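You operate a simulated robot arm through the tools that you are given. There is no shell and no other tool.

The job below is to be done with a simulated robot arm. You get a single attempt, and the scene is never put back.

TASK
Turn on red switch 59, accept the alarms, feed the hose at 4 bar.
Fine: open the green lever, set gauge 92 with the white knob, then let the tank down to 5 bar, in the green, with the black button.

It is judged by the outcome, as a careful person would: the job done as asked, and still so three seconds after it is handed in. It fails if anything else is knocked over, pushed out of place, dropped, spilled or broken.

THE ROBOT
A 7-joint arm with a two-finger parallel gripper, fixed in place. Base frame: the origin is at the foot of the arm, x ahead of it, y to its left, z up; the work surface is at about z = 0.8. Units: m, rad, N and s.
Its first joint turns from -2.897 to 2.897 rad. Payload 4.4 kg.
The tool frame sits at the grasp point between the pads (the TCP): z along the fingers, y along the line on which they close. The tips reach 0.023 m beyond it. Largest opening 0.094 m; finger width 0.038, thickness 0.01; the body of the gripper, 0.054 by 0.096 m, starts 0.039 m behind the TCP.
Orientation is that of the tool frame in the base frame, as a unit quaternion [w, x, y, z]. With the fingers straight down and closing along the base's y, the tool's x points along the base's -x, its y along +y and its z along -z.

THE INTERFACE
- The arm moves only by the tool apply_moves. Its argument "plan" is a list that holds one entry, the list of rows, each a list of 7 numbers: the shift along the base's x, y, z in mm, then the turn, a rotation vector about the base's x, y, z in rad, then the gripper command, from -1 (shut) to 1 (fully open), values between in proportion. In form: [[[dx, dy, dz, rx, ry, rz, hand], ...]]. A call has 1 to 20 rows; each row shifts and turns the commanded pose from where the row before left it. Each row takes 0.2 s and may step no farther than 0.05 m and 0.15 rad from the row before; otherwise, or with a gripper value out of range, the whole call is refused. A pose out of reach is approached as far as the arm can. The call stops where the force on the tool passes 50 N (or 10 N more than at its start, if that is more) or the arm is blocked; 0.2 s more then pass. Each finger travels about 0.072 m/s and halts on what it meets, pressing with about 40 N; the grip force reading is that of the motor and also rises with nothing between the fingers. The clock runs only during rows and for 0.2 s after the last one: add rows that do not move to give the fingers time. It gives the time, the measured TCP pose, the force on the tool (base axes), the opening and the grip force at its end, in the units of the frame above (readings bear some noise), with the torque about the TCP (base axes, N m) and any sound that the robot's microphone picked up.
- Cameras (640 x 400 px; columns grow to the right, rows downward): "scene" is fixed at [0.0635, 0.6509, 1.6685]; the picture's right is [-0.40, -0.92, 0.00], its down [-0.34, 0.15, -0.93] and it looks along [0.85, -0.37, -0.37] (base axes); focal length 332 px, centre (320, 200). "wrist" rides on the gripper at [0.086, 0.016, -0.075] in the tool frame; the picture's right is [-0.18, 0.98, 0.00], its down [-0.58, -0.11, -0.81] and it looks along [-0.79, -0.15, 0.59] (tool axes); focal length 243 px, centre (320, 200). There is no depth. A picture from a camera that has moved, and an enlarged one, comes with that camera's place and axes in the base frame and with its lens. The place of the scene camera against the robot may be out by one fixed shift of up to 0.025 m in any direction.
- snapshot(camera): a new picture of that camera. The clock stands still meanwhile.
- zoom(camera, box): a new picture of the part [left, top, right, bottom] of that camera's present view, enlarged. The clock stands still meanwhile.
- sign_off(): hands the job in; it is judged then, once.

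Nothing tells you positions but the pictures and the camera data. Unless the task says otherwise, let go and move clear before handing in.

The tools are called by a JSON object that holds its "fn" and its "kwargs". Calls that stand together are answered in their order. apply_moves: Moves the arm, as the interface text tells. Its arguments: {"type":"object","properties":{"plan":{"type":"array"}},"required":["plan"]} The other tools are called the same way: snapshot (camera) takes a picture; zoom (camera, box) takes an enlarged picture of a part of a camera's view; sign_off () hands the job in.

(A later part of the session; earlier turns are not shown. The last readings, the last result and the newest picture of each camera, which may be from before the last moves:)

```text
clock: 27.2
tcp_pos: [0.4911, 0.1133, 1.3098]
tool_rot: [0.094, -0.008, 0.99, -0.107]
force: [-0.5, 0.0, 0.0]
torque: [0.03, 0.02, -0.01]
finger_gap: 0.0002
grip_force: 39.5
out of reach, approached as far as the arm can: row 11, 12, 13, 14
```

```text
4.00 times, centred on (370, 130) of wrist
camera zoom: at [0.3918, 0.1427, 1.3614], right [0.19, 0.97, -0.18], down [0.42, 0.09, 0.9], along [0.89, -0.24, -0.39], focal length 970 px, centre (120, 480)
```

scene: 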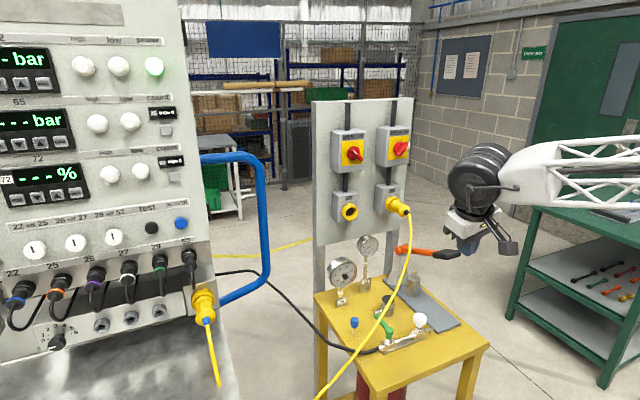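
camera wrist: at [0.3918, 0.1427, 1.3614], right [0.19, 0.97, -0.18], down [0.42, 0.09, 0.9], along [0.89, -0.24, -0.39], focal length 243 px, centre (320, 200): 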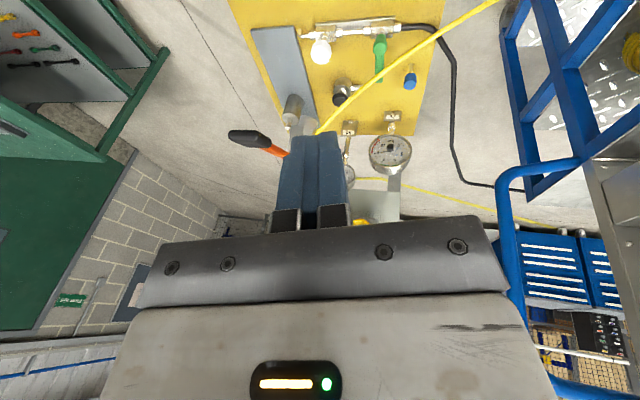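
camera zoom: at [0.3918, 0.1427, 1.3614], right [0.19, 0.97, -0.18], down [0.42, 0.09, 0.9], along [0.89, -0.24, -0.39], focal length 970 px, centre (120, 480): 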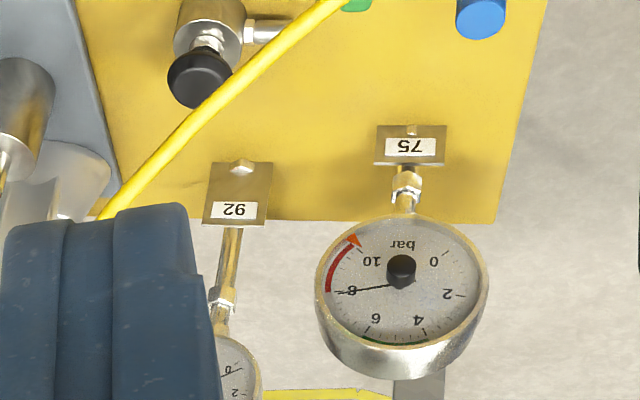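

Gauge 75 reads 8 with a green arc around 4–6. The green lever pivot is at about (0.713, 0.115, 0.88), pointing +x across the pipe, so it is closed. The white knob is at about (0.712, -0.004, 0.886) and the black button at about (0.863, 0.016, 0.862). The yellow cable passes a few centimetres above the lever, so I'll straighten the tool and take a closer look.

{"fn": "apply_moves", "kwargs": {"plan": [[[0, 0, 0, 0.1, 0.09, 0, -1], [0, 0, 0, 0.11, 0.095, -0.016, -1], [8, 0, -38, 0, 0, 0, -1], [8, 0, -38, 0, 0, 0, -1], [8, 0, -38, 0, 0, 0, -1], [8, 0, -38, 0, 0, 0, -1], [8, 0, -38, 0, 0, 0, -1], [8, 0, -38, 0, 0, 0, -1], [8, 0, -38, 0, 0, 0, -1], [0, 0, -38, 0, 0, 0, -1], [0, 0, 0, 0, 0, 0, -1]]]}}

{"fn": "snapshot", "kwargs": {"camera": "wrist"}}

{"fn": "snapshot", "kwargs": {"camera": "scene"}}

```text
clock: 29.6
tcp_pos: [0.5487, 0.1144, 1.0052]
tool_rot: [0.095, -0.007, 0.99, -0.108]
force: [-0.5, -0.2, -0.7]
torque: [0.02, 0.0, 0.0]
finger_gap: 0.0
grip_force: 40.3
out of reach, approached as far as the arm can: row 1, 2
```

```text
taken
camera wrist: at [0.4497, 0.1432, 1.0578], right [0.19, 0.97, -0.18], down [0.42, 0.08, 0.9], along [0.89, -0.24, -0.39], focal length 243 px, centre (320, 200)
```

wrist: 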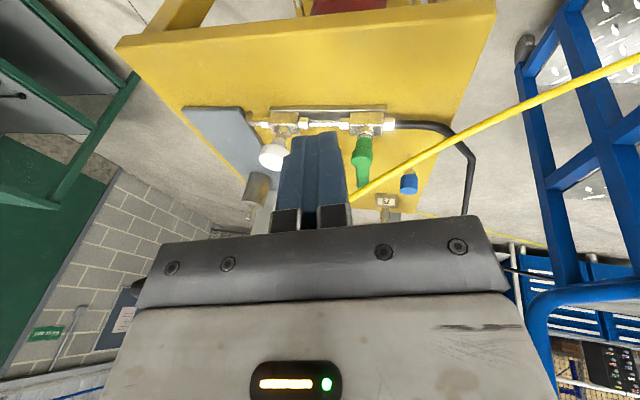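

```text
taken
```

scene: 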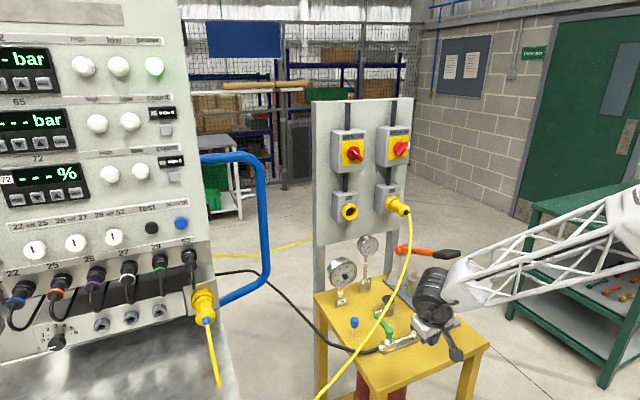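

The orientation is slightly off vertical because of a joint limit in the earlier position. I'll try straightening it here.

{"fn": "apply_moves", "kwargs": {"plan": [[[0, 0, 0, 0.1, 0.09, 0, -1], [0, 0, 0, 0.11, 0.095, -0.016, -1], [0, 0, 0, 0, 0, 0, -1]]]}}

```text
clock: 30.4
tcp_pos: [0.5498, 0.1146, 1.0061]
tool_rot: [0.071, -0.008, 0.994, -0.082]
force: [1.0, 0.4, -0.9]
torque: [0.01, -0.02, 0.01]
finger_gap: 0.0001
grip_force: 40.0
out of reach, approached as far as the arm can: row 1, 2
```

{"fn": "apply_moves", "kwargs": {"plan": [[[0, 0, 0, 0, 0, 0.14, -1], [0, 0, 0, 0, 0, 0.14, -1], [0, 0, 0, 0, 0, 0, -1]]]}}

{"fn": "apply_moves", "kwargs": {"plan": [[[0, 0, 0, 0.08, 0.07, 0, -1], [0, 0, 0, 0.08, 0.07, 0, -1], [0, 0, 0, 0, 0, 0, -1]]]}}

```text
clock: 31.2
tcp_pos: [0.5478, 0.1155, 1.0073]
tool_rot: [0.083, -0.146, 0.983, -0.073]
force: [-1.0, -0.8, -1.1]
torque: [-0.05, -0.03, 0.02]
finger_gap: 0.0
grip_force: 39.3
```

```text
clock: 32.0
tcp_pos: [0.5482, 0.1153, 1.0054]
tool_rot: [0.082, -0.146, 0.983, -0.072]
force: [-0.6, -0.6, -0.5]
torque: [-0.01, -0.02, 0.02]
finger_gap: 0.0
grip_force: 40.2
out of reach, approached as far as the arm can: row 1, 2
```

{"fn": "apply_moves", "kwargs": {"plan": [[[10, -15, 40, 0, 0, -0.14, -1], [20, -20, 40, 0, 0, -0.14, -1], [25, -20, 35, 0, 0, 0, -1], [25, -20, 30, 0, 0, 0, -1], [25, -20, 0, 0, 0, 0, -1], [25, -20, 0, 0, 0, 0, -1], [10, 0, 0, 0, 0, 0, -1], [0, 0, 0, 0.08, 0.07, 0, -1], [0, 0, 0, 0.08, 0.07, 0, -1], [0, 0, 0, 0, 0, 0, -1]]]}}

{"fn": "snapshot", "kwargs": {"camera": "wrist"}}

{"fn": "snapshot", "kwargs": {"camera": "scene"}}

```text
clock: 34.2
tcp_pos: [0.6455, 0.0301, 1.0354]
tool_rot: [0.072, -0.008, 0.994, -0.086]
force: [-0.5, 0.7, -0.1]
torque: [0.0, 0.0, 0.03]
finger_gap: 0.0
grip_force: 40.0
out of reach, approached as far as the arm can: row 2, 3, 4, 5, 6, 8, 9
```

```text
taken
camera wrist: at [0.5493, 0.0556, 1.0925], right [0.18, 0.97, -0.14], down [0.46, 0.05, 0.89], along [0.87, -0.23, -0.44], focal length 243 px, centre (320, 200)
```

wrist: 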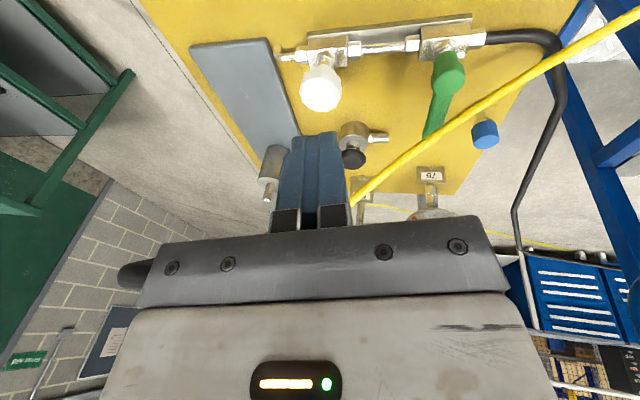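

```text
taken
```

scene: 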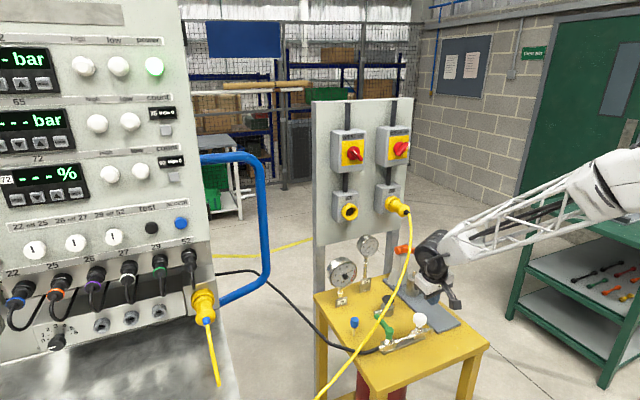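

The wrist seems to have flipped through a limit. I'll back off in front of the table and sweep the tool sideways, up, then down, which should bring the wrist back to its normal side.

{"fn": "apply_moves", "kwargs": {"plan": [[[-40, 5, 0, 0, 0, 0, -1], [-40, 5, 0, 0, 0, 0, -1], [-40, 5, 0, 0, 0, 0, -1], [0, 0, 5, -0.082, -0.106, 0.006, -1], [0, 0, 5, -0.082, -0.106, 0.006, -1], [0, 0, 10, -0.082, -0.106, 0.006, -1], [0, 0, 10, -0.082, -0.106, 0.006, -1], [0, 0, 10, -0.082, -0.106, 0.006, -1], [0, 0, 0, 0, 0, 0, -1]]]}}

{"fn": "apply_moves", "kwargs": {"plan": [[[0, 0, 10, 0.033, -0.09, 0.104, -1], [0, 0, 10, 0.033, -0.09, 0.104, -1], [0, 0, 10, 0.033, -0.09, 0.104, -1], [0, 0, 10, 0.033, -0.09, 0.104, -1], [0, 0, 10, 0.033, -0.09, 0.104, -1], [0, 0, 0, 0, 0, 0, -1]]]}}

{"fn": "snapshot", "kwargs": {"camera": "scene"}}

```text
clock: 36.2
tcp_pos: [0.5251, 0.045, 1.0764]
tool_rot: [0.327, -0.013, 0.902, -0.283]
force: [-0.6, 0.0, 0.4]
torque: [-0.01, -0.02, -0.01]
finger_gap: 0.0
grip_force: 40.5
```

```text
clock: 37.6
tcp_pos: [0.525, 0.0448, 1.1245]
tool_rot: [0.578, -0.154, 0.794, -0.111]
force: [-0.6, 0.2, 0.0]
torque: [0.0, -0.01, -0.03]
finger_gap: 0.0
grip_force: 39.3
```

```text
taken
```

scene: 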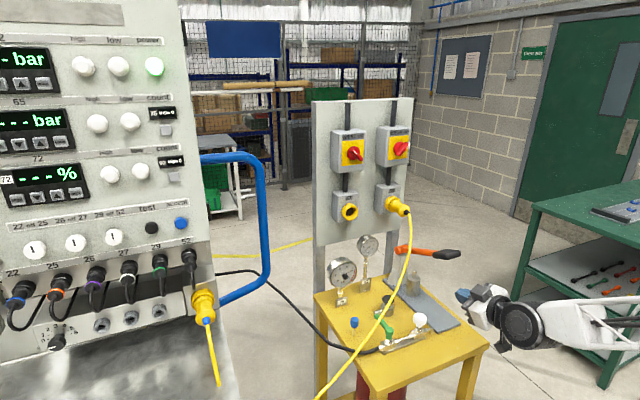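

Tool is now near-horizontal as planned. Now I'll pitch straight down.

{"fn": "apply_moves", "kwargs": {"plan": [[[0, 0, 0, 0, 0.1397, 0, -1], [0, 0, 0, 0, 0.1397, 0, -1], [0, 0, 0, 0, 0.1397, 0, -1], [0, 0, 0, 0, 0.1397, 0, -1], [0, 0, 0, 0, 0.1397, 0, -1], [0, 0, 0, 0, 0.1397, 0, -1], [0, 0, 0, 0, 0.1397, 0, -1], [0, 0, 0, 0, 0.1397, 0, -1], [0, 0, 0, 0, 0.1397, 0, -1], [0, 0, 0, 0, 0, -0.13, -1], [0, 0, 0, 0, 0, -0.13, -1], [0, 0, 0, 0, 0, -0.12, -1], [0, 0, 0, 0, 0, 0, -1]]]}}

{"fn": "snapshot", "kwargs": {"camera": "wrist"}}

{"fn": "snapshot", "kwargs": {"camera": "scene"}}

```text
clock: 40.4
tcp_pos: [0.5201, 0.0949, 1.0862]
tool_rot: [0.196, 0.006, 0.975, -0.107]
force: [0.4, -0.3, 1.1]
torque: [-0.02, 0.01, -0.01]
finger_gap: 0.0
grip_force: 40.1
out of reach, approached as far as the arm can: row 3, 4, 5, 6, 7, 8, 9
```

```text
taken
camera wrist: at [0.4121, 0.1225, 1.1168], right [0.22, 0.97, -0.13], down [0.23, 0.08, 0.97], along [0.95, -0.25, -0.2], focal length 243 px, centre (320, 200)
```

wrist: 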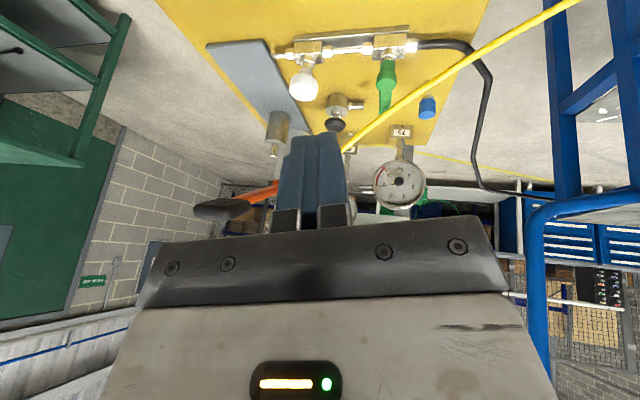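

```text
taken
```

scene: 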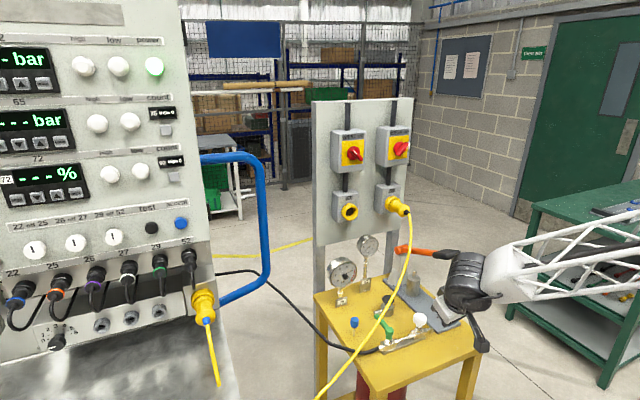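

Still limited in this folded posture. I'll go up to a more extended pose, where the forearm geometry is clearer, and redo the wrist sweep there.

{"fn": "apply_moves", "kwargs": {"plan": [[[10, -5, 40, 0.0142, -0.08, 0.0247, -1], [20, -5, 40, 0.0142, -0.08, 0.0247, -1], [30, -5, 38, 0.0142, -0.08, 0.0247, -1], [30, -5, 38, 0.0142, -0.08, 0.0247, -1], [30, -5, 38, 0.0142, -0.08, 0.0247, -1], [30, -5, 38, 0.0142, -0.08, 0.0247, -1], [30, -5, 38, 0.0142, -0.08, 0.0247, -1], [30, -5, 38, 0.0142, -0.08, 0.0247, -1], [20, 0, 38, 0, 0, 0, -1], [0, 0, 0, 0, 0, 0, -1]]]}}

{"fn": "snapshot", "kwargs": {"camera": "scene"}}

```text
clock: 42.6
tcp_pos: [0.747, 0.0537, 1.4233]
tool_rot: [0.5, -0.043, 0.864, -0.029]
force: [-0.2, 1.1, 0.9]
torque: [0.02, 0.0, -0.03]
finger_gap: 0.0001
grip_force: 40.1
out of reach, approached as far as the arm can: row 9
```

```text
taken
```

scene: 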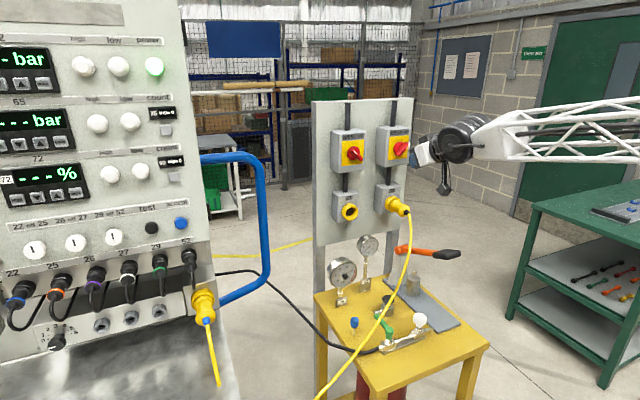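

The forearm is nearly level here and the tool is stuck at about 30° down, which confirms the flip. I'll sweep the tool right, then up, then pitch down.

{"fn": "apply_moves", "kwargs": {"plan": [[[0, 0, 0, -0.0534, -0.0517, -0.0925, -1], [0, 0, 0, -0.0534, -0.0517, -0.0925, -1], [0, 0, 0, -0.0534, -0.0517, -0.0925, -1], [0, 0, 0, -0.0534, -0.0517, -0.0925, -1], [0, 0, 0, -0.0534, -0.0517, -0.0925, -1], [0, 0, 0, -0.0585, -0.1125, 0.0385, -1], [0, 0, 0, -0.0585, -0.1125, 0.0385, -1], [0, 0, 0, -0.0585, -0.1125, 0.0385, -1], [0, 0, 0, -0.0585, -0.1125, 0.0385, -1], [0, 0, 0, -0.042, 0.005, 0.129, -1], [0, 0, 0, -0.042, 0.005, 0.129, -1], [0, 0, 0, -0.042, 0.005, 0.129, -1], [0, 0, 0, 0, 0, 0, -1]]]}}

{"fn": "snapshot", "kwargs": {"camera": "scene"}}

```text
clock: 45.4
tcp_pos: [0.7497, 0.055, 1.423]
tool_rot: [0.792, -0.144, 0.572, -0.159]
force: [0.3, -0.4, 0.6]
torque: [0.05, -0.02, 0.03]
finger_gap: 0.0
grip_force: 40.2
```

```text
taken
```

scene: 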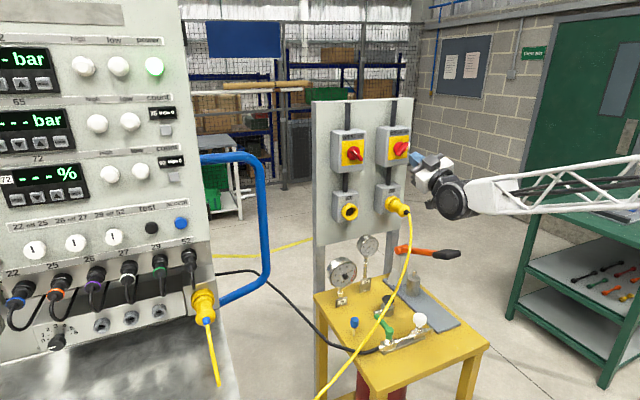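

{"fn": "apply_moves", "kwargs": {"plan": [[[0, 0, 0, 0, 0.14, 0, -1], [0, 0, 0, 0, 0.14, 0, -1], [0, 0, 0, 0, 0.14, 0, -1], [0, 0, 0, 0, 0.14, 0, -1], [0, 0, 0, 0, 0.14, 0, -1], [0, 0, 0, 0, 0.14, 0, -1], [0, 0, 0, 0, 0.14, 0, -1], [0, 0, 0, 0, 0.14, 0, -1], [0, 0, 0, 0, 0.14, 0, -1], [0, 0, 0, 0, 0.14, 0, -1], [0, 0, 0, 0, 0.14, 0, -1], [0, 0, 0, 0, 0.14, 0, -1], [0, 0, 0, 0, 0.14, 0, -1], [0, 0, 0, 0, 0, 0, -1]]]}}

{"fn": "snapshot", "kwargs": {"camera": "scene"}}

```text
clock: 48.4
tcp_pos: [0.754, 0.0447, 1.3941]
tool_rot: [0.51, -0.171, 0.833, -0.126]
force: [-0.2, -0.4, 0.2]
torque: [-0.01, 0.0, 0.0]
finger_gap: 0.0003
grip_force: 41.0
out of reach, approached as far as the arm can: row 5, 6, 7, 8, 9, 10, 11, 12, 13
```

```text
taken
```

scene: 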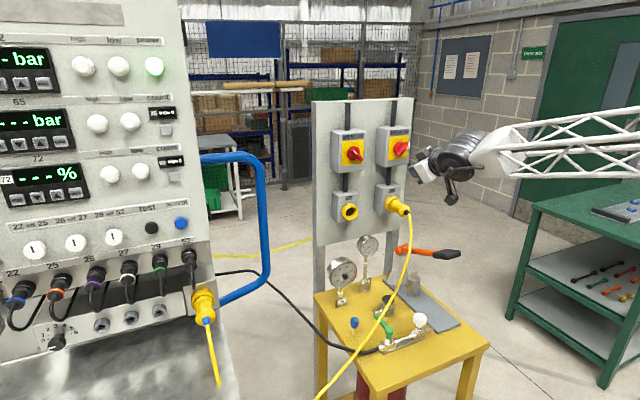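

{"fn": "apply_moves", "kwargs": {"plan": [[[0, 0, 0, 0, 0, -0.14, -1], [0, 0, 0, 0, 0, -0.14, -1], [0, 0, 0, 0, 0, -0.14, -1], [0, 0, 0, 0, 0, -0.14, -1], [0, 0, 0, 0, 0, -0.14, -1], [0, 0, 0, 0, 0, 0, -1]]]}}

{"fn": "snapshot", "kwargs": {"camera": "scene"}}

```text
clock: 49.8
tcp_pos: [0.7517, 0.0462, 1.3932]
tool_rot: [0.436, 0.125, 0.842, -0.293]
force: [0.0, -0.4, 0.3]
torque: [0.07, 0.01, -0.02]
finger_gap: 0.0002
grip_force: 39.6
```

```text
taken
```

scene: 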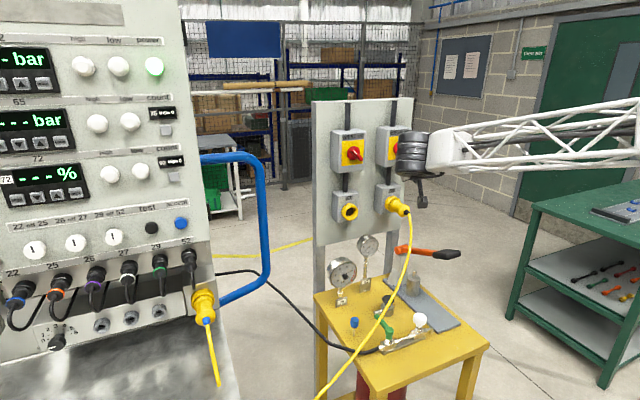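

{"fn": "apply_moves", "kwargs": {"plan": [[[0, 0, 0, 0.093, 0.102, 0, -1], [0, 0, 0, 0.093, 0.102, 0, -1], [0, 0, 0, 0.093, 0.102, 0, -1], [0, 0, 0, 0.093, 0.102, 0, -1], [0, 0, 0, 0.093, 0.102, 0, -1], [0, 0, 0, 0.093, 0.102, 0, -1], [0, 0, 0, 0.093, 0.102, 0, -1], [0, 0, 0, 0.093, 0.102, 0, -1], [0, 0, 0, 0, 0, 0, -1]]]}}

{"fn": "snapshot", "kwargs": {"camera": "scene"}}

```text
clock: 51.8
tcp_pos: [0.7499, 0.0567, 1.3853]
tool_rot: [0.071, 0.147, 0.979, -0.122]
force: [0.4, 0.2, -0.6]
torque: [0.02, 0.0, 0.02]
finger_gap: 0.0
grip_force: 40.5
out of reach, approached as far as the arm can: row 6, 7, 8
```

```text
taken
```

scene: 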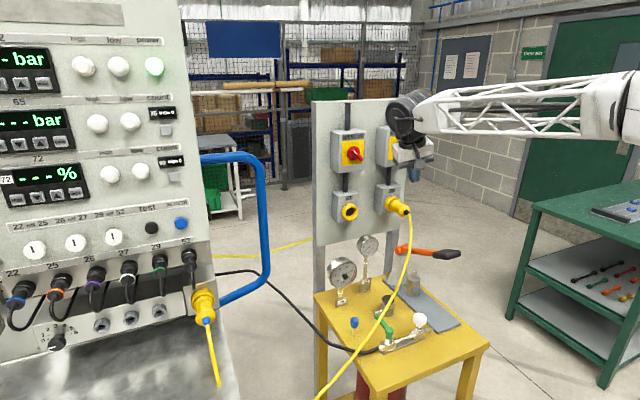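

{"fn": "apply_moves", "kwargs": {"plan": [[[0, 0, 0, 0, 0, 0.14, -1], [0, 0, 0, 0, 0, 0.14, -1], [0, 0, 0, 0, 0, 0, -1]]]}}

{"fn": "apply_moves", "kwargs": {"plan": [[[0, 0, 0, 0.12, 0.05, 0, -1], [0, 0, 0, 0.12, 0.05, 0, -1], [0, 0, 0, 0, 0, 0, -1]]]}}

```text
clock: 52.6
tcp_pos: [0.751, 0.0561, 1.387]
tool_rot: [0.086, 0.045, 0.988, -0.121]
force: [-0.2, 0.5, 0.0]
torque: [-0.02, -0.01, 0.01]
finger_gap: 0.0001
grip_force: 39.8
out of reach, approached as far as the arm can: row 2
```

```text
clock: 53.4
tcp_pos: [0.7503, 0.0575, 1.3853]
tool_rot: [0.086, 0.044, 0.988, -0.122]
force: [0.4, -0.3, 0.3]
torque: [0.0, -0.02, 0.03]
finger_gap: 0.0
grip_force: 40.0
out of reach, approached as far as the arm can: row 1, 2
```

{"fn": "apply_moves", "kwargs": {"plan": [[[0, 0, 0, 0, 0, -0.14, -1], [0, 0, 0, 0, 0, -0.14, -1], [0, 0, 0, 0, 0, -0.14, -1], [0, 0, 0, 0, 0, -0.14, -1], [0, 0, 0, 0, 0, -0.14, -1], [0, 0, 0, 0, 0, -0.14, -1], [0, 0, 0, 0, 0, 0, -1]]]}}

{"fn": "apply_moves", "kwargs": {"plan": [[[0, 0, 0, 0.12, 0.05, 0, -1], [0, 0, 0, 0.12, 0.05, 0, -1], [0, 0, 0, 0, 0, 0, -1]]]}}

{"fn": "snapshot", "kwargs": {"camera": "scene"}}

```text
clock: 55.0
tcp_pos: [0.7501, 0.0553, 1.3871]
tool_rot: [0.032, 0.444, 0.883, -0.151]
force: [0.6, -0.6, 0.9]
torque: [0.02, -0.03, -0.02]
finger_gap: 0.0
grip_force: 40.4
```

```text
clock: 55.8
tcp_pos: [0.7514, 0.0565, 1.3883]
tool_rot: [0.032, 0.444, 0.883, -0.149]
force: [0.0, -0.5, 0.4]
torque: [0.01, -0.01, 0.01]
finger_gap: 0.0
grip_force: 40.3
out of reach, approached as far as the arm can: row 1, 2
```

```text
taken
```

scene: 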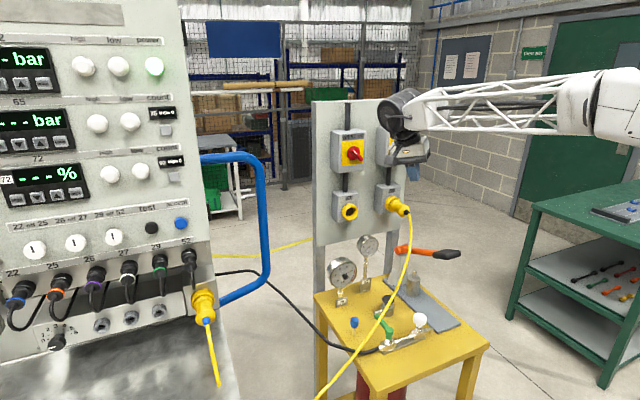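

The wrist is still on the wrong side because the earlier sweep crossed the straight pose off-plane. I'll sweep again, right then well up, and use the picture to find the forearm plane before crossing.

{"fn": "apply_moves", "kwargs": {"plan": [[[-5, 0, 0, -0.0579, -0.1182, 0.0408, -1], [-5, 0, 0, -0.0579, -0.1182, 0.0408, -1], [-5, 0, 0, -0.0579, -0.1182, 0.0408, -1], [-5, 0, 0, -0.0579, -0.1182, 0.0408, -1], [-5, 0, 0, -0.0579, -0.1182, 0.0408, -1], [-5, 0, 0, -0.0579, -0.1182, 0.0408, -1], [-5, 0, 0, -0.0579, -0.1182, 0.0408, -1], [-5, 0, 0, -0.0579, -0.1182, 0.0408, -1], [-5, 0, 0, -0.0579, -0.1182, 0.0408, -1], [-5, 0, 0, -0.0579, -0.1182, 0.0408, -1], [0, 0, 0, -0.0579, -0.1182, 0.0408, -1], [0, 0, 0, 0, 0, 0, -1]]]}}

{"fn": "snapshot", "kwargs": {"camera": "scene"}}

{"fn": "apply_moves", "kwargs": {"plan": [[[0, 0, 0, -0.0466, -0.0953, 0.0718, -1], [0, 0, 0, -0.0466, -0.0953, 0.0718, -1], [0, 0, 0, -0.0466, -0.0953, 0.0718, -1], [0, 0, 0, -0.0466, -0.0953, 0.0718, -1], [0, 0, 0, -0.0466, -0.0953, 0.0718, -1], [0, 0, 0, -0.0466, -0.0953, 0.0718, -1], [0, 0, 0, -0.0466, -0.0953, 0.0718, -1], [0, 0, 0, -0.0466, -0.0953, 0.0718, -1], [0, 0, 0, 0, 0, 0, -1]]]}}

{"fn": "snapshot", "kwargs": {"camera": "scene"}}

```text
clock: 58.4
tcp_pos: [0.7002, 0.055, 1.3867]
tool_rot: [0.702, 0.22, 0.67, -0.095]
force: [-0.6, -0.3, -0.7]
torque: [0.03, 0.0, -0.02]
finger_gap: 0.0
grip_force: 40.1
```

```text
taken
```

scene: 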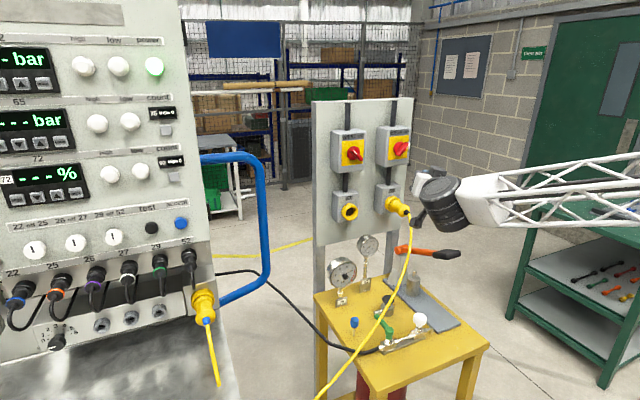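

```text
clock: 60.4
tcp_pos: [0.7002, 0.0563, 1.3879]
tool_rot: [0.922, -0.082, 0.372, 0.069]
force: [0.0, -0.3, -0.9]
torque: [-0.01, 0.05, 0.02]
finger_gap: 0.0002
grip_force: 40.1
```

```text
taken
```

scene: 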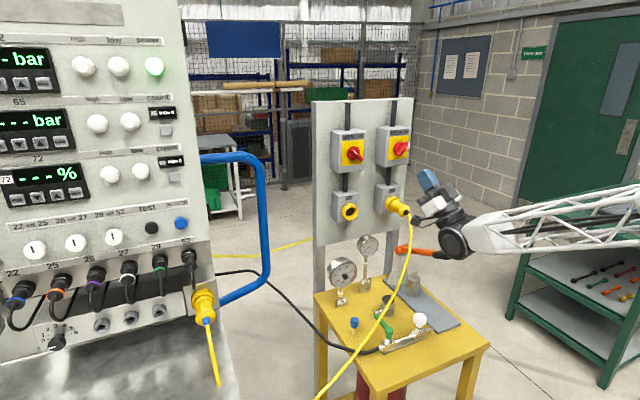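

Now the tool points up at about 45° and the forearm plane is nearly vertical through the base. I'll bring the tool exactly into the y=0 plane and pitch straight down through it.

{"fn": "apply_moves", "kwargs": {"plan": [[[0, -28, 0, 0, 0, -0.146, -1], [0, -28, 0, 0, 0, -0.146, -1], [0, 0, 0, 0, 0, 0, -1]]]}}

{"fn": "snapshot", "kwargs": {"camera": "scene"}}

```text
clock: 61.2
tcp_pos: [0.6999, -0.0, 1.3884]
tool_rot: [0.922, -0.026, 0.379, -0.066]
force: [-0.8, -0.2, -0.4]
torque: [0.01, -0.03, -0.02]
finger_gap: 0.0
grip_force: 40.5
```

```text
taken
```

scene: 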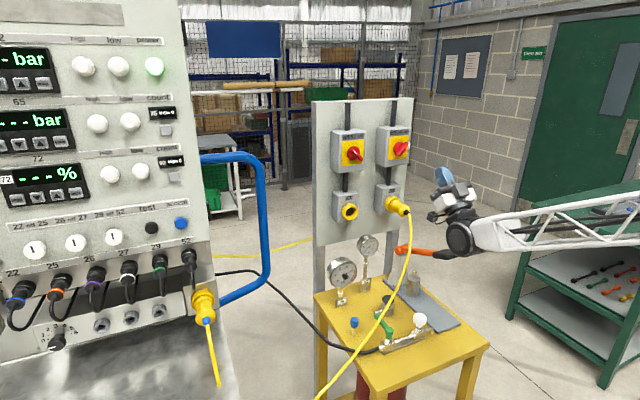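

{"fn": "apply_moves", "kwargs": {"plan": [[[0, 0, 0, 0, 0.147, 0, -1], [0, 0, 0, 0, 0.147, 0, -1], [0, 0, 0, 0, 0.147, 0, -1], [0, 0, 0, 0, 0.147, 0, -1], [0, 0, 0, 0, 0.147, 0, -1], [0, 0, 0, 0, 0.147, 0, -1], [0, 0, 0, 0, 0.147, 0, -1], [0, 0, 0, 0, 0.147, 0, -1], [0, 0, 0, 0, 0.147, 0, -1], [0, 0, 0, 0, 0.147, 0, -1], [0, 0, 0, 0, 0.147, 0, -1], [0, 0, 0, 0, 0.147, 0, -1], [0, 0, 0, 0, 0.147, 0, -1], [0, 0, 0, 0, 0.147, 0, -1], [0, 0, 0, 0, 0.147, 0, -1], [0, 0, 0, 0, 0.147, 0, -1], [0, 0, 0, 0, 0, 0, -1]]]}}

{"fn": "snapshot", "kwargs": {"camera": "scene"}}

```text
clock: 64.8
tcp_pos: [0.7001, 0.0008, 1.3873]
tool_rot: [0.004, -0.071, 0.997, -0.001]
force: [0.5, -1.0, -0.1]
torque: [-0.03, -0.03, -0.03]
finger_gap: 0.0
grip_force: 39.6
```

```text
taken
```

scene: 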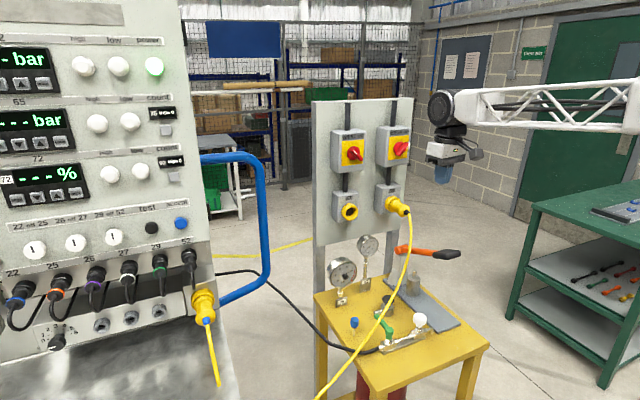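

The wrist is back to normal and the tool is vertical. I'll correct the small yaw and go to a close viewpoint in front of the valves.

{"fn": "apply_moves", "kwargs": {"plan": [[[-30, 5, -30, 0, 0, -0.071, -1], [-30, 5, -30, 0, 0, -0.071, -1], [-30, 10, -30, 0, 0, 0, -1], [-30, 10, -30, 0, 0, 0, -1], [-20, 10, -40, 0, 0, 0, -1], [-10, 10, -40, 0, 0, 0, -1], [0, 10, -45, 0, 0, 0, -1], [0, 10, -45, 0, 0, 0, -1], [0, 10, -45, 0, 0, 0, -1], [0, 0, 0, 0, 0, 0, -1]]]}}

{"fn": "snapshot", "kwargs": {"camera": "wrist"}}

{"fn": "zoom", "kwargs": {"camera": "wrist", "box": [200, 0, 440, 150]}}

```text
clock: 67.0
tcp_pos: [0.5488, 0.0781, 1.0514]
tool_rot: [0.004, 0.0, 1.0, 0.0]
force: [-0.1, -0.1, 0.0]
torque: [0.01, 0.01, 0.0]
finger_gap: 0.0001
grip_force: 40.0
```

```text
taken
camera wrist: at [0.4622, 0.095, 1.1248], right [0.18, 0.98, 0.0], down [0.57, -0.11, 0.81], along [0.8, -0.15, -0.58], focal length 243 px, centre (320, 200)
```

wrist: 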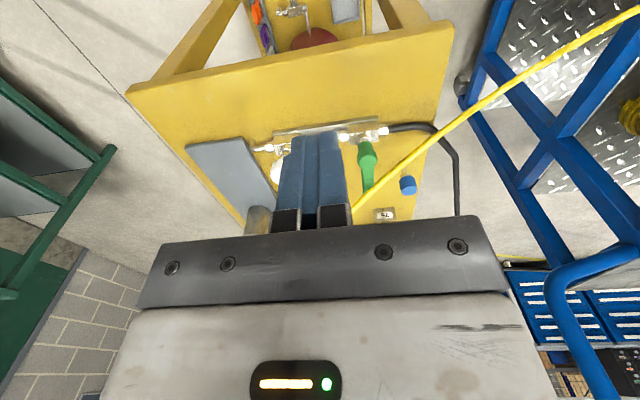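

```text
2.67 times, centred on (320, 75) of wrist
camera zoom: at [0.4622, 0.095, 1.1248], right [0.18, 0.98, 0.0], down [0.57, -0.11, 0.81], along [0.8, -0.15, -0.58], focal length 647 px, centre (320, 533)
```

zoom: 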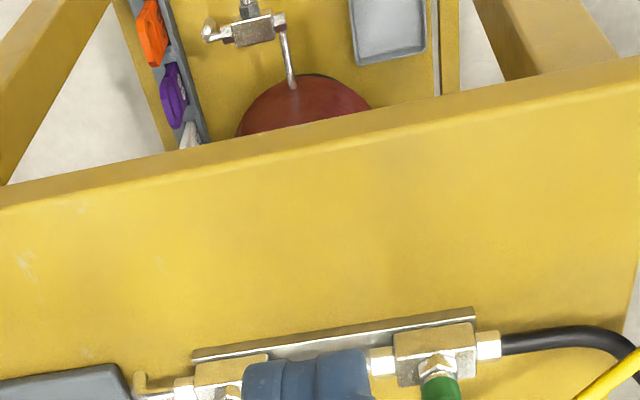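

{"fn": "apply_moves", "kwargs": {"plan": [[[40, -10, 20, 0, 0, 0, -1], [40, -20, 10, 0, 0, 0, -1], [40, -20, 0, 0, 0, 0, -1], [0, 0, 0, 0, 0, 0, -1]]]}}

{"fn": "zoom", "kwargs": {"camera": "wrist", "box": [280, 0, 520, 150]}}

{"fn": "snapshot", "kwargs": {"camera": "wrist"}}

```text
clock: 68.0
tcp_pos: [0.6707, 0.0284, 1.0807]
tool_rot: [0.003, 0.0, 1.0, -0.001]
force: [0.6, 1.1, -0.3]
torque: [0.02, -0.01, 0.02]
finger_gap: 0.0
grip_force: 39.7
```

```text
2.67 times, centred on (400, 75) of wrist
camera zoom: at [0.585, 0.0459, 1.1556], right [0.18, 0.98, 0.0], down [0.57, -0.11, 0.81], along [0.8, -0.15, -0.58], focal length 647 px, centre (107, 533)
```

zoom: 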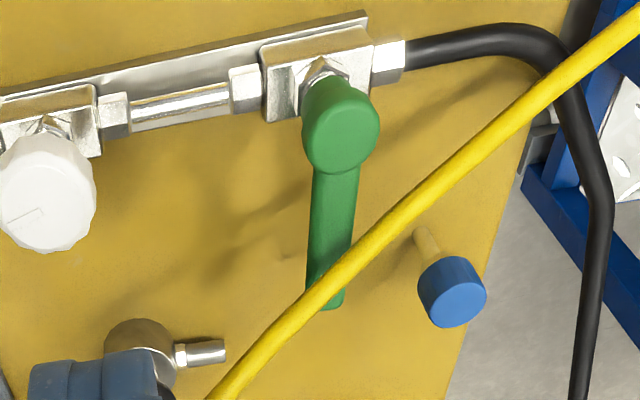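

```text
taken
camera wrist: at [0.585, 0.0459, 1.1556], right [0.18, 0.98, 0.0], down [0.57, -0.11, 0.81], along [0.8, -0.15, -0.58], focal length 243 px, centre (320, 200)
```

wrist: 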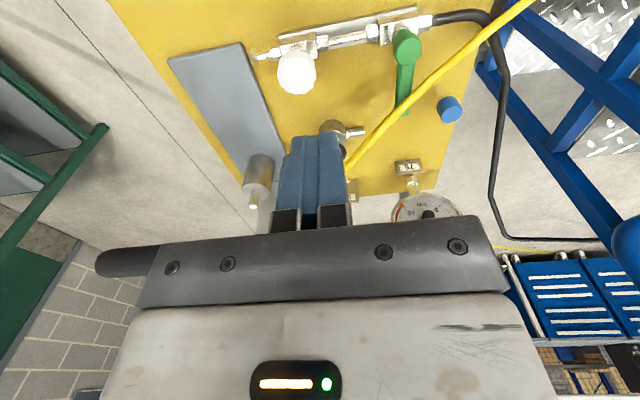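

From this view, the lever pivot is (0.709, 0.113) and its end (0.796, 0.117), with the cable about 4 cm above mid-lever. I'll pitch the closed fingers 30° and slip in under the cable from the robot side. Then I'll nudge the lever from its -y side to learn which way it turns.

{"fn": "apply_moves", "kwargs": {"plan": [[[0, 14, -20, 0, -0.131, 0, -1], [0, 14, -20, 0, -0.131, 0, -1], [4, 14, -20, 0, -0.131, 0, -1], [4, 14, -30, 0, -0.131, 0, -1], [0, 0, 0, 0, 0, 0, -1]]]}}

{"fn": "snapshot", "kwargs": {"camera": "wrist"}}

{"fn": "zoom", "kwargs": {"camera": "scene", "box": [330, 230, 490, 330]}}

```text
clock: 69.2
tcp_pos: [0.6795, 0.0847, 0.9914]
tool_rot: [0.265, 0.0, 0.964, -0.001]
force: [0.6, -0.9, -0.3]
torque: [-0.02, -0.04, -0.01]
finger_gap: 0.0003
grip_force: 40.3
```

```text
taken
camera wrist: at [0.5677, 0.1016, 1.0108], right [0.16, 0.98, 0.09], down [0.09, -0.11, 0.99], along [0.98, -0.15, -0.1], focal length 243 px, centre (320, 200)
```

wrist: 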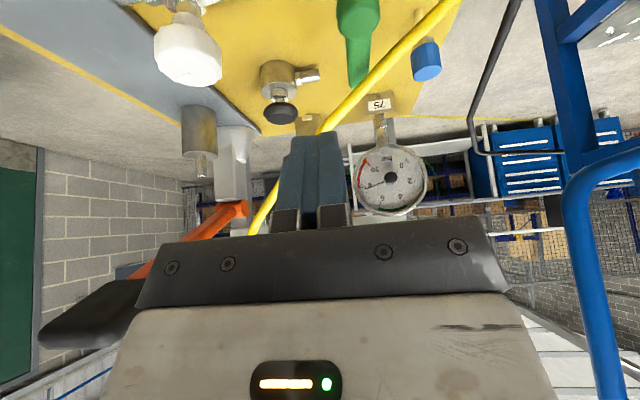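

```text
4.00 times, centred on (410, 280) of scene
camera zoom: at [0.0635, 0.6509, 1.6685], right [-0.4, -0.92, 0.0], down [-0.34, 0.15, -0.93], along [0.85, -0.37, -0.37], focal length 1327 px, centre (-40, -120)
```

zoom: 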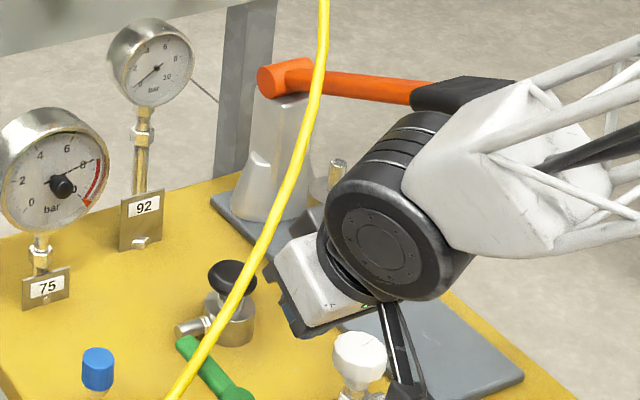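

{"fn": "apply_moves", "kwargs": {"plan": [[[14, 0, -26, 0, 0, 0, -1], [15, 0, -26, 0, 0, 0, -1], [0, 0, 0, 0, 0, 0, -1]]]}}

{"fn": "snapshot", "kwargs": {"camera": "wrist"}}

{"fn": "zoom", "kwargs": {"camera": "scene", "box": [330, 260, 490, 360]}}

```text
clock: 70.0
tcp_pos: [0.7086, 0.0838, 0.94]
tool_rot: [0.264, 0.001, 0.965, -0.002]
force: [0.4, -0.7, -0.4]
torque: [-0.03, 0.02, 0.01]
finger_gap: 0.0001
grip_force: 40.1
```

```text
taken
camera wrist: at [0.5965, 0.1012, 0.9599], right [0.16, 0.98, 0.09], down [0.09, -0.11, 0.99], along [0.98, -0.15, -0.11], focal length 243 px, centre (320, 200)
```

wrist: 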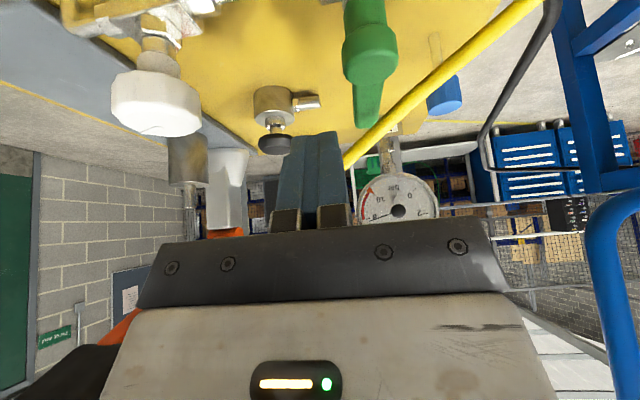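

```text
4.00 times, centred on (410, 310) of scene
camera zoom: at [0.0635, 0.6509, 1.6685], right [-0.4, -0.92, 0.0], down [-0.34, 0.15, -0.93], along [0.85, -0.37, -0.37], focal length 1327 px, centre (-40, -240)
```

zoom: 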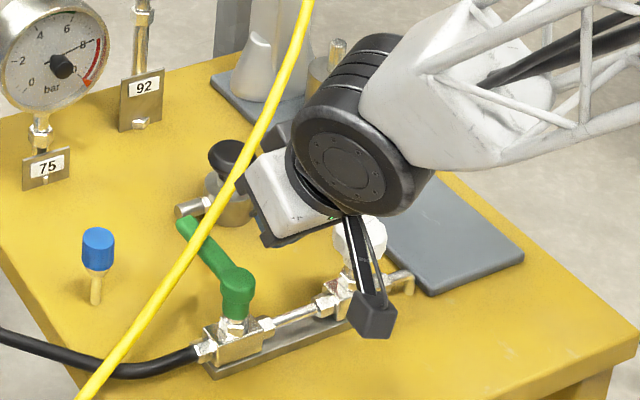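

{"fn": "apply_moves", "kwargs": {"plan": [[[15, 0, -28, 0, 0, 0, -1], [15, 0, -28, 0, 0, 0, -1], [0, 0, 0, 0, 0, 0, -1]]]}}

{"fn": "snapshot", "kwargs": {"camera": "wrist"}}

{"fn": "zoom", "kwargs": {"camera": "scene", "box": [330, 260, 490, 360]}}

```text
clock: 70.8
tcp_pos: [0.7378, 0.0866, 0.8826]
tool_rot: [0.264, 0.001, 0.964, -0.001]
force: [0.2, -0.5, -0.2]
torque: [0.01, -0.02, -0.05]
finger_gap: 0.0
grip_force: 40.0
```

```text
taken
camera wrist: at [0.6252, 0.1023, 0.9028], right [0.16, 0.98, 0.09], down [0.09, -0.11, 0.99], along [0.98, -0.15, -0.11], focal length 243 px, centre (320, 200)
```

wrist: 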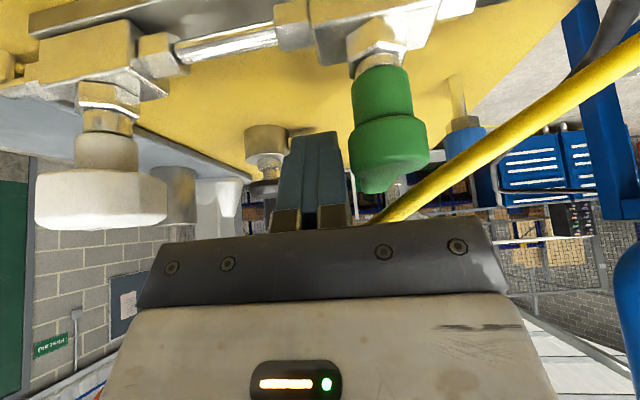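

```text
4.00 times, centred on (410, 310) of scene
camera zoom: at [0.0635, 0.6509, 1.6685], right [-0.4, -0.92, 0.0], down [-0.34, 0.15, -0.93], along [0.85, -0.37, -0.37], focal length 1327 px, centre (-40, -240)
```

zoom: 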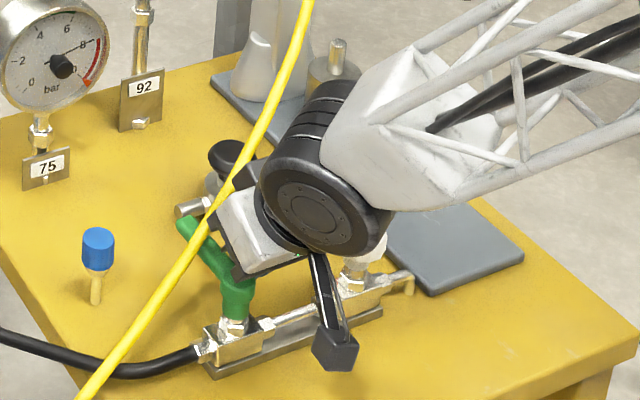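

The fingertips are beside the lever on its -y side, clear of the cable. Now a gentle push toward +y.

{"fn": "apply_moves", "kwargs": {"plan": [[[0, 4, 0, 0, 0, 0, -1], [0, 4, 0, 0, 0, 0, -1], [0, 4, 0, 0, 0, 0, -1], [0, 4, 0, 0, 0, 0, -1]]]}}

{"fn": "snapshot", "kwargs": {"camera": "wrist"}}

{"fn": "zoom", "kwargs": {"camera": "scene", "box": [330, 260, 490, 360]}}

```text
clock: 71.4
tcp_pos: [0.7364, 0.0881, 0.8846]
tool_rot: [0.262, 0.001, 0.965, -0.003]
force: [4.4, -23.3, -1.5]
torque: [-0.14, -0.05, 0.42]
finger_gap: 0.0
grip_force: 40.0
stopped in row 2: the force on the tool passed its limit at 62 N (the readings are from after the stop); the commanded pose is now the measured one
```

```text
taken
camera wrist: at [0.625, 0.106, 0.9041], right [0.16, 0.98, 0.09], down [0.09, -0.11, 0.99], along [0.98, -0.15, -0.11], focal length 243 px, centre (320, 200)
```

wrist: 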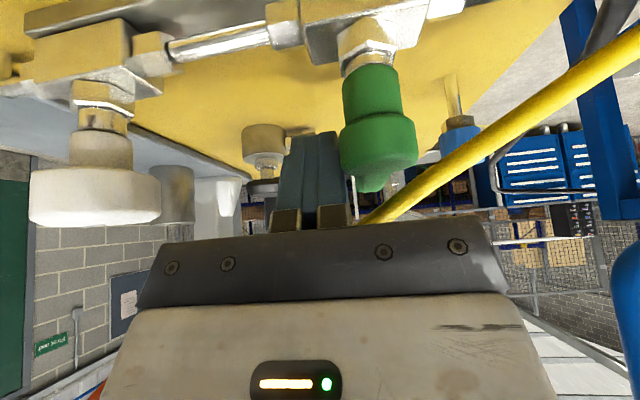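

```text
4.00 times, centred on (410, 310) of scene
camera zoom: at [0.0635, 0.6509, 1.6685], right [-0.4, -0.92, 0.0], down [-0.34, 0.15, -0.93], along [0.85, -0.37, -0.37], focal length 1327 px, centre (-40, -240)
```

zoom: 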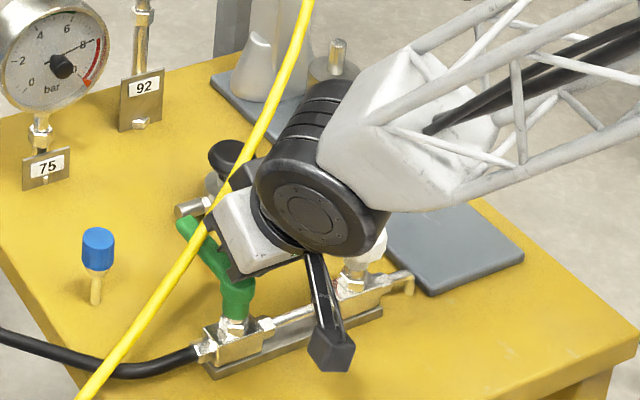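

The push at this spot hit the fat pivot head rather than the bar. I'll back off, lower the pitch to 50° and reach further out along the bar for a proper test.

{"fn": "apply_moves", "kwargs": {"plan": [[[0, -6, 0, 0, 0, 0, -1], [-8, -2, 12, 0, -0.0875, 0, -1], [8, 0, -4, 0, -0.087, 0, -1], [17, 0, -10, 0, 0, 0, -1], [0, 0, 0, 0, 0, 0, -1]]]}}

{"fn": "snapshot", "kwargs": {"camera": "wrist"}}

{"fn": "zoom", "kwargs": {"camera": "scene", "box": [330, 260, 490, 360]}}

```text
clock: 72.6
tcp_pos: [0.7539, 0.0829, 0.881]
tool_rot: [0.347, 0.001, 0.938, -0.002]
force: [0.0, 0.7, -0.3]
torque: [-0.05, -0.01, -0.01]
finger_gap: 0.0
grip_force: 40.3
```

```text
taken
camera wrist: at [0.6402, 0.0982, 0.8815], right [0.14, 0.98, 0.12], down [-0.08, -0.11, 0.99], along [0.99, -0.15, 0.07], focal length 243 px, centre (320, 200)
```

wrist: 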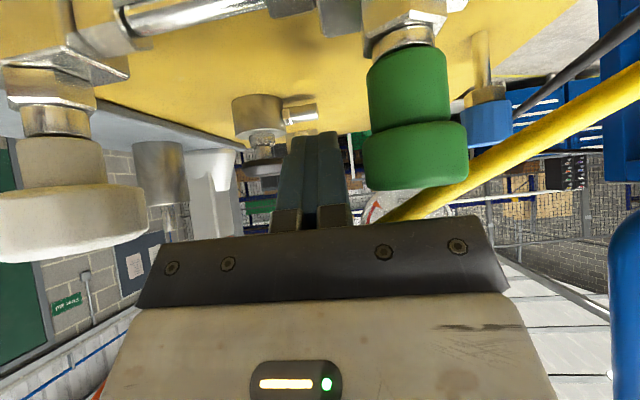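

```text
4.00 times, centred on (410, 310) of scene
camera zoom: at [0.0635, 0.6509, 1.6685], right [-0.4, -0.92, 0.0], down [-0.34, 0.15, -0.93], along [0.85, -0.37, -0.37], focal length 1327 px, centre (-40, -240)
```

zoom: 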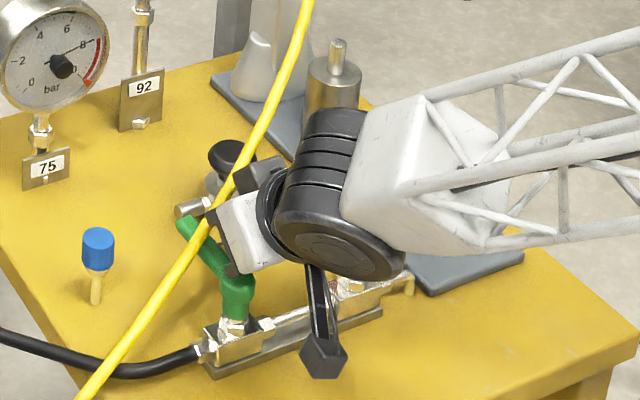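

{"fn": "apply_moves", "kwargs": {"plan": [[[0, 4, 0, 0, 0, 0, -1], [0, 4, 0, 0, 0, 0, -1], [0, 3, 0, 0, 0, 0, -1], [0, 3, 0, 0, 0, 0, -1], [0, 3, 0, 0, 0, 0, -1]]]}}

{"fn": "snapshot", "kwargs": {"camera": "wrist"}}

{"fn": "zoom", "kwargs": {"camera": "scene", "box": [330, 260, 490, 360]}}

```text
clock: 73.8
tcp_pos: [0.7558, 0.0987, 0.8844]
tool_rot: [0.347, 0.002, 0.938, -0.002]
force: [19.4, -9.5, 5.1]
torque: [0.08, 0.15, 0.02]
finger_gap: 0.0
grip_force: 40.3
```

```text
taken
camera wrist: at [0.6408, 0.1155, 0.8835], right [0.14, 0.98, 0.12], down [-0.08, -0.11, 0.99], along [0.99, -0.15, 0.07], focal length 243 px, centre (320, 200)
```

wrist: 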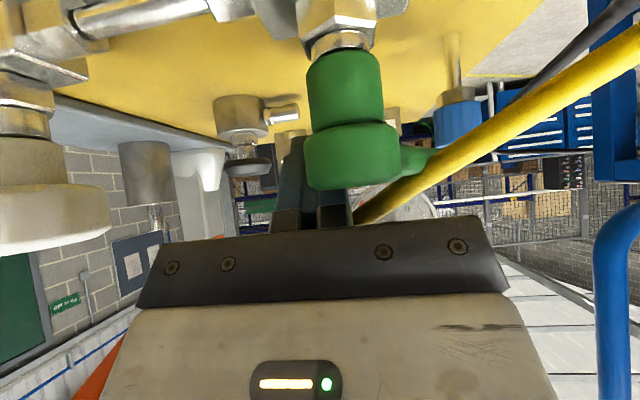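

```text
4.00 times, centred on (410, 310) of scene
camera zoom: at [0.0635, 0.6509, 1.6685], right [-0.4, -0.92, 0.0], down [-0.34, 0.15, -0.93], along [0.85, -0.37, -0.37], focal length 1327 px, centre (-40, -240)
```

zoom: 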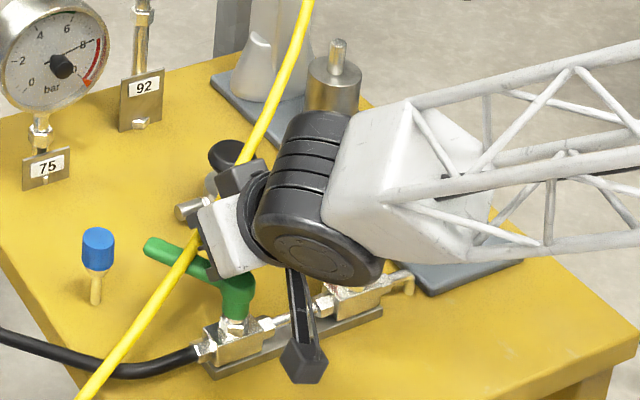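

The lever swung about 25° toward +y, so that is the opening direction. The cable is in the way of pushing it further from here. Instead I'll withdraw, stand the tool vertical over the pivot head with the fingers forked across the bar, and turn it with wrist yaw.

{"fn": "apply_moves", "kwargs": {"plan": [[[0, -6, 0, 0, 0, 0, -1], [0, -6, 0, 0, 0, 0, -1], [-20, 0, 24, 0, 0, 0, -1], [-20, 0, 24, 0, 0, 0, -1], [-20, 0, 26, 0, 0, 0, -1], [-10, 0, 30, 0, 0.14, 0, -1], [0, 0, 30, 0, 0.14, 0, -0.4], [0, 5, 0, 0, 0.14, 0, 0.0], [0, 5, 0, 0, 0.14, 0, 0.0], [0, 5, 0, 0, 0.138, 0, 0.0], [0, 0, 0, 0, 0, 0, 0.0]]]}}

{"fn": "snapshot", "kwargs": {"camera": "wrist"}}

{"fn": "zoom", "kwargs": {"camera": "scene", "box": [330, 260, 490, 360]}}

```text
clock: 76.2
tcp_pos: [0.6857, 0.1023, 1.0177]
tool_rot: [0.004, 0.0, 1.0, -0.002]
force: [0.5, 0.0, -0.5]
torque: [0.01, -0.01, -0.03]
finger_gap: 0.0471
grip_force: 0.0
```

```text
taken
camera wrist: at [0.598, 0.1194, 1.0896], right [0.19, 0.98, 0.0], down [0.57, -0.11, 0.81], along [0.8, -0.15, -0.58], focal length 243 px, centre (320, 200)
```

wrist: 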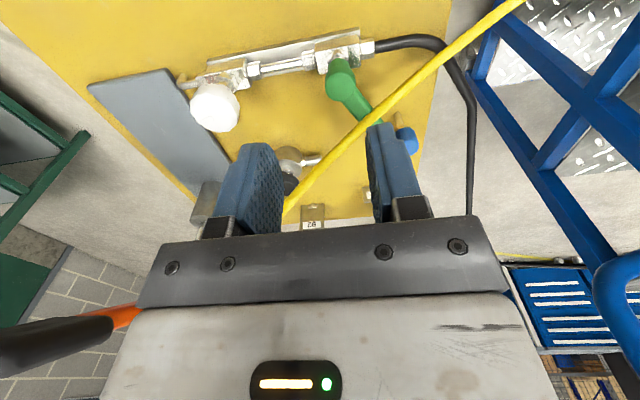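

```text
4.00 times, centred on (410, 310) of scene
camera zoom: at [0.0635, 0.6509, 1.6685], right [-0.4, -0.92, 0.0], down [-0.34, 0.15, -0.93], along [0.85, -0.37, -0.37], focal length 1327 px, centre (-40, -240)
```

zoom: 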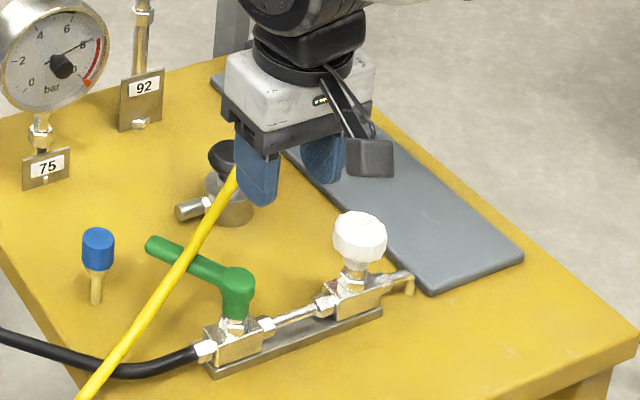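

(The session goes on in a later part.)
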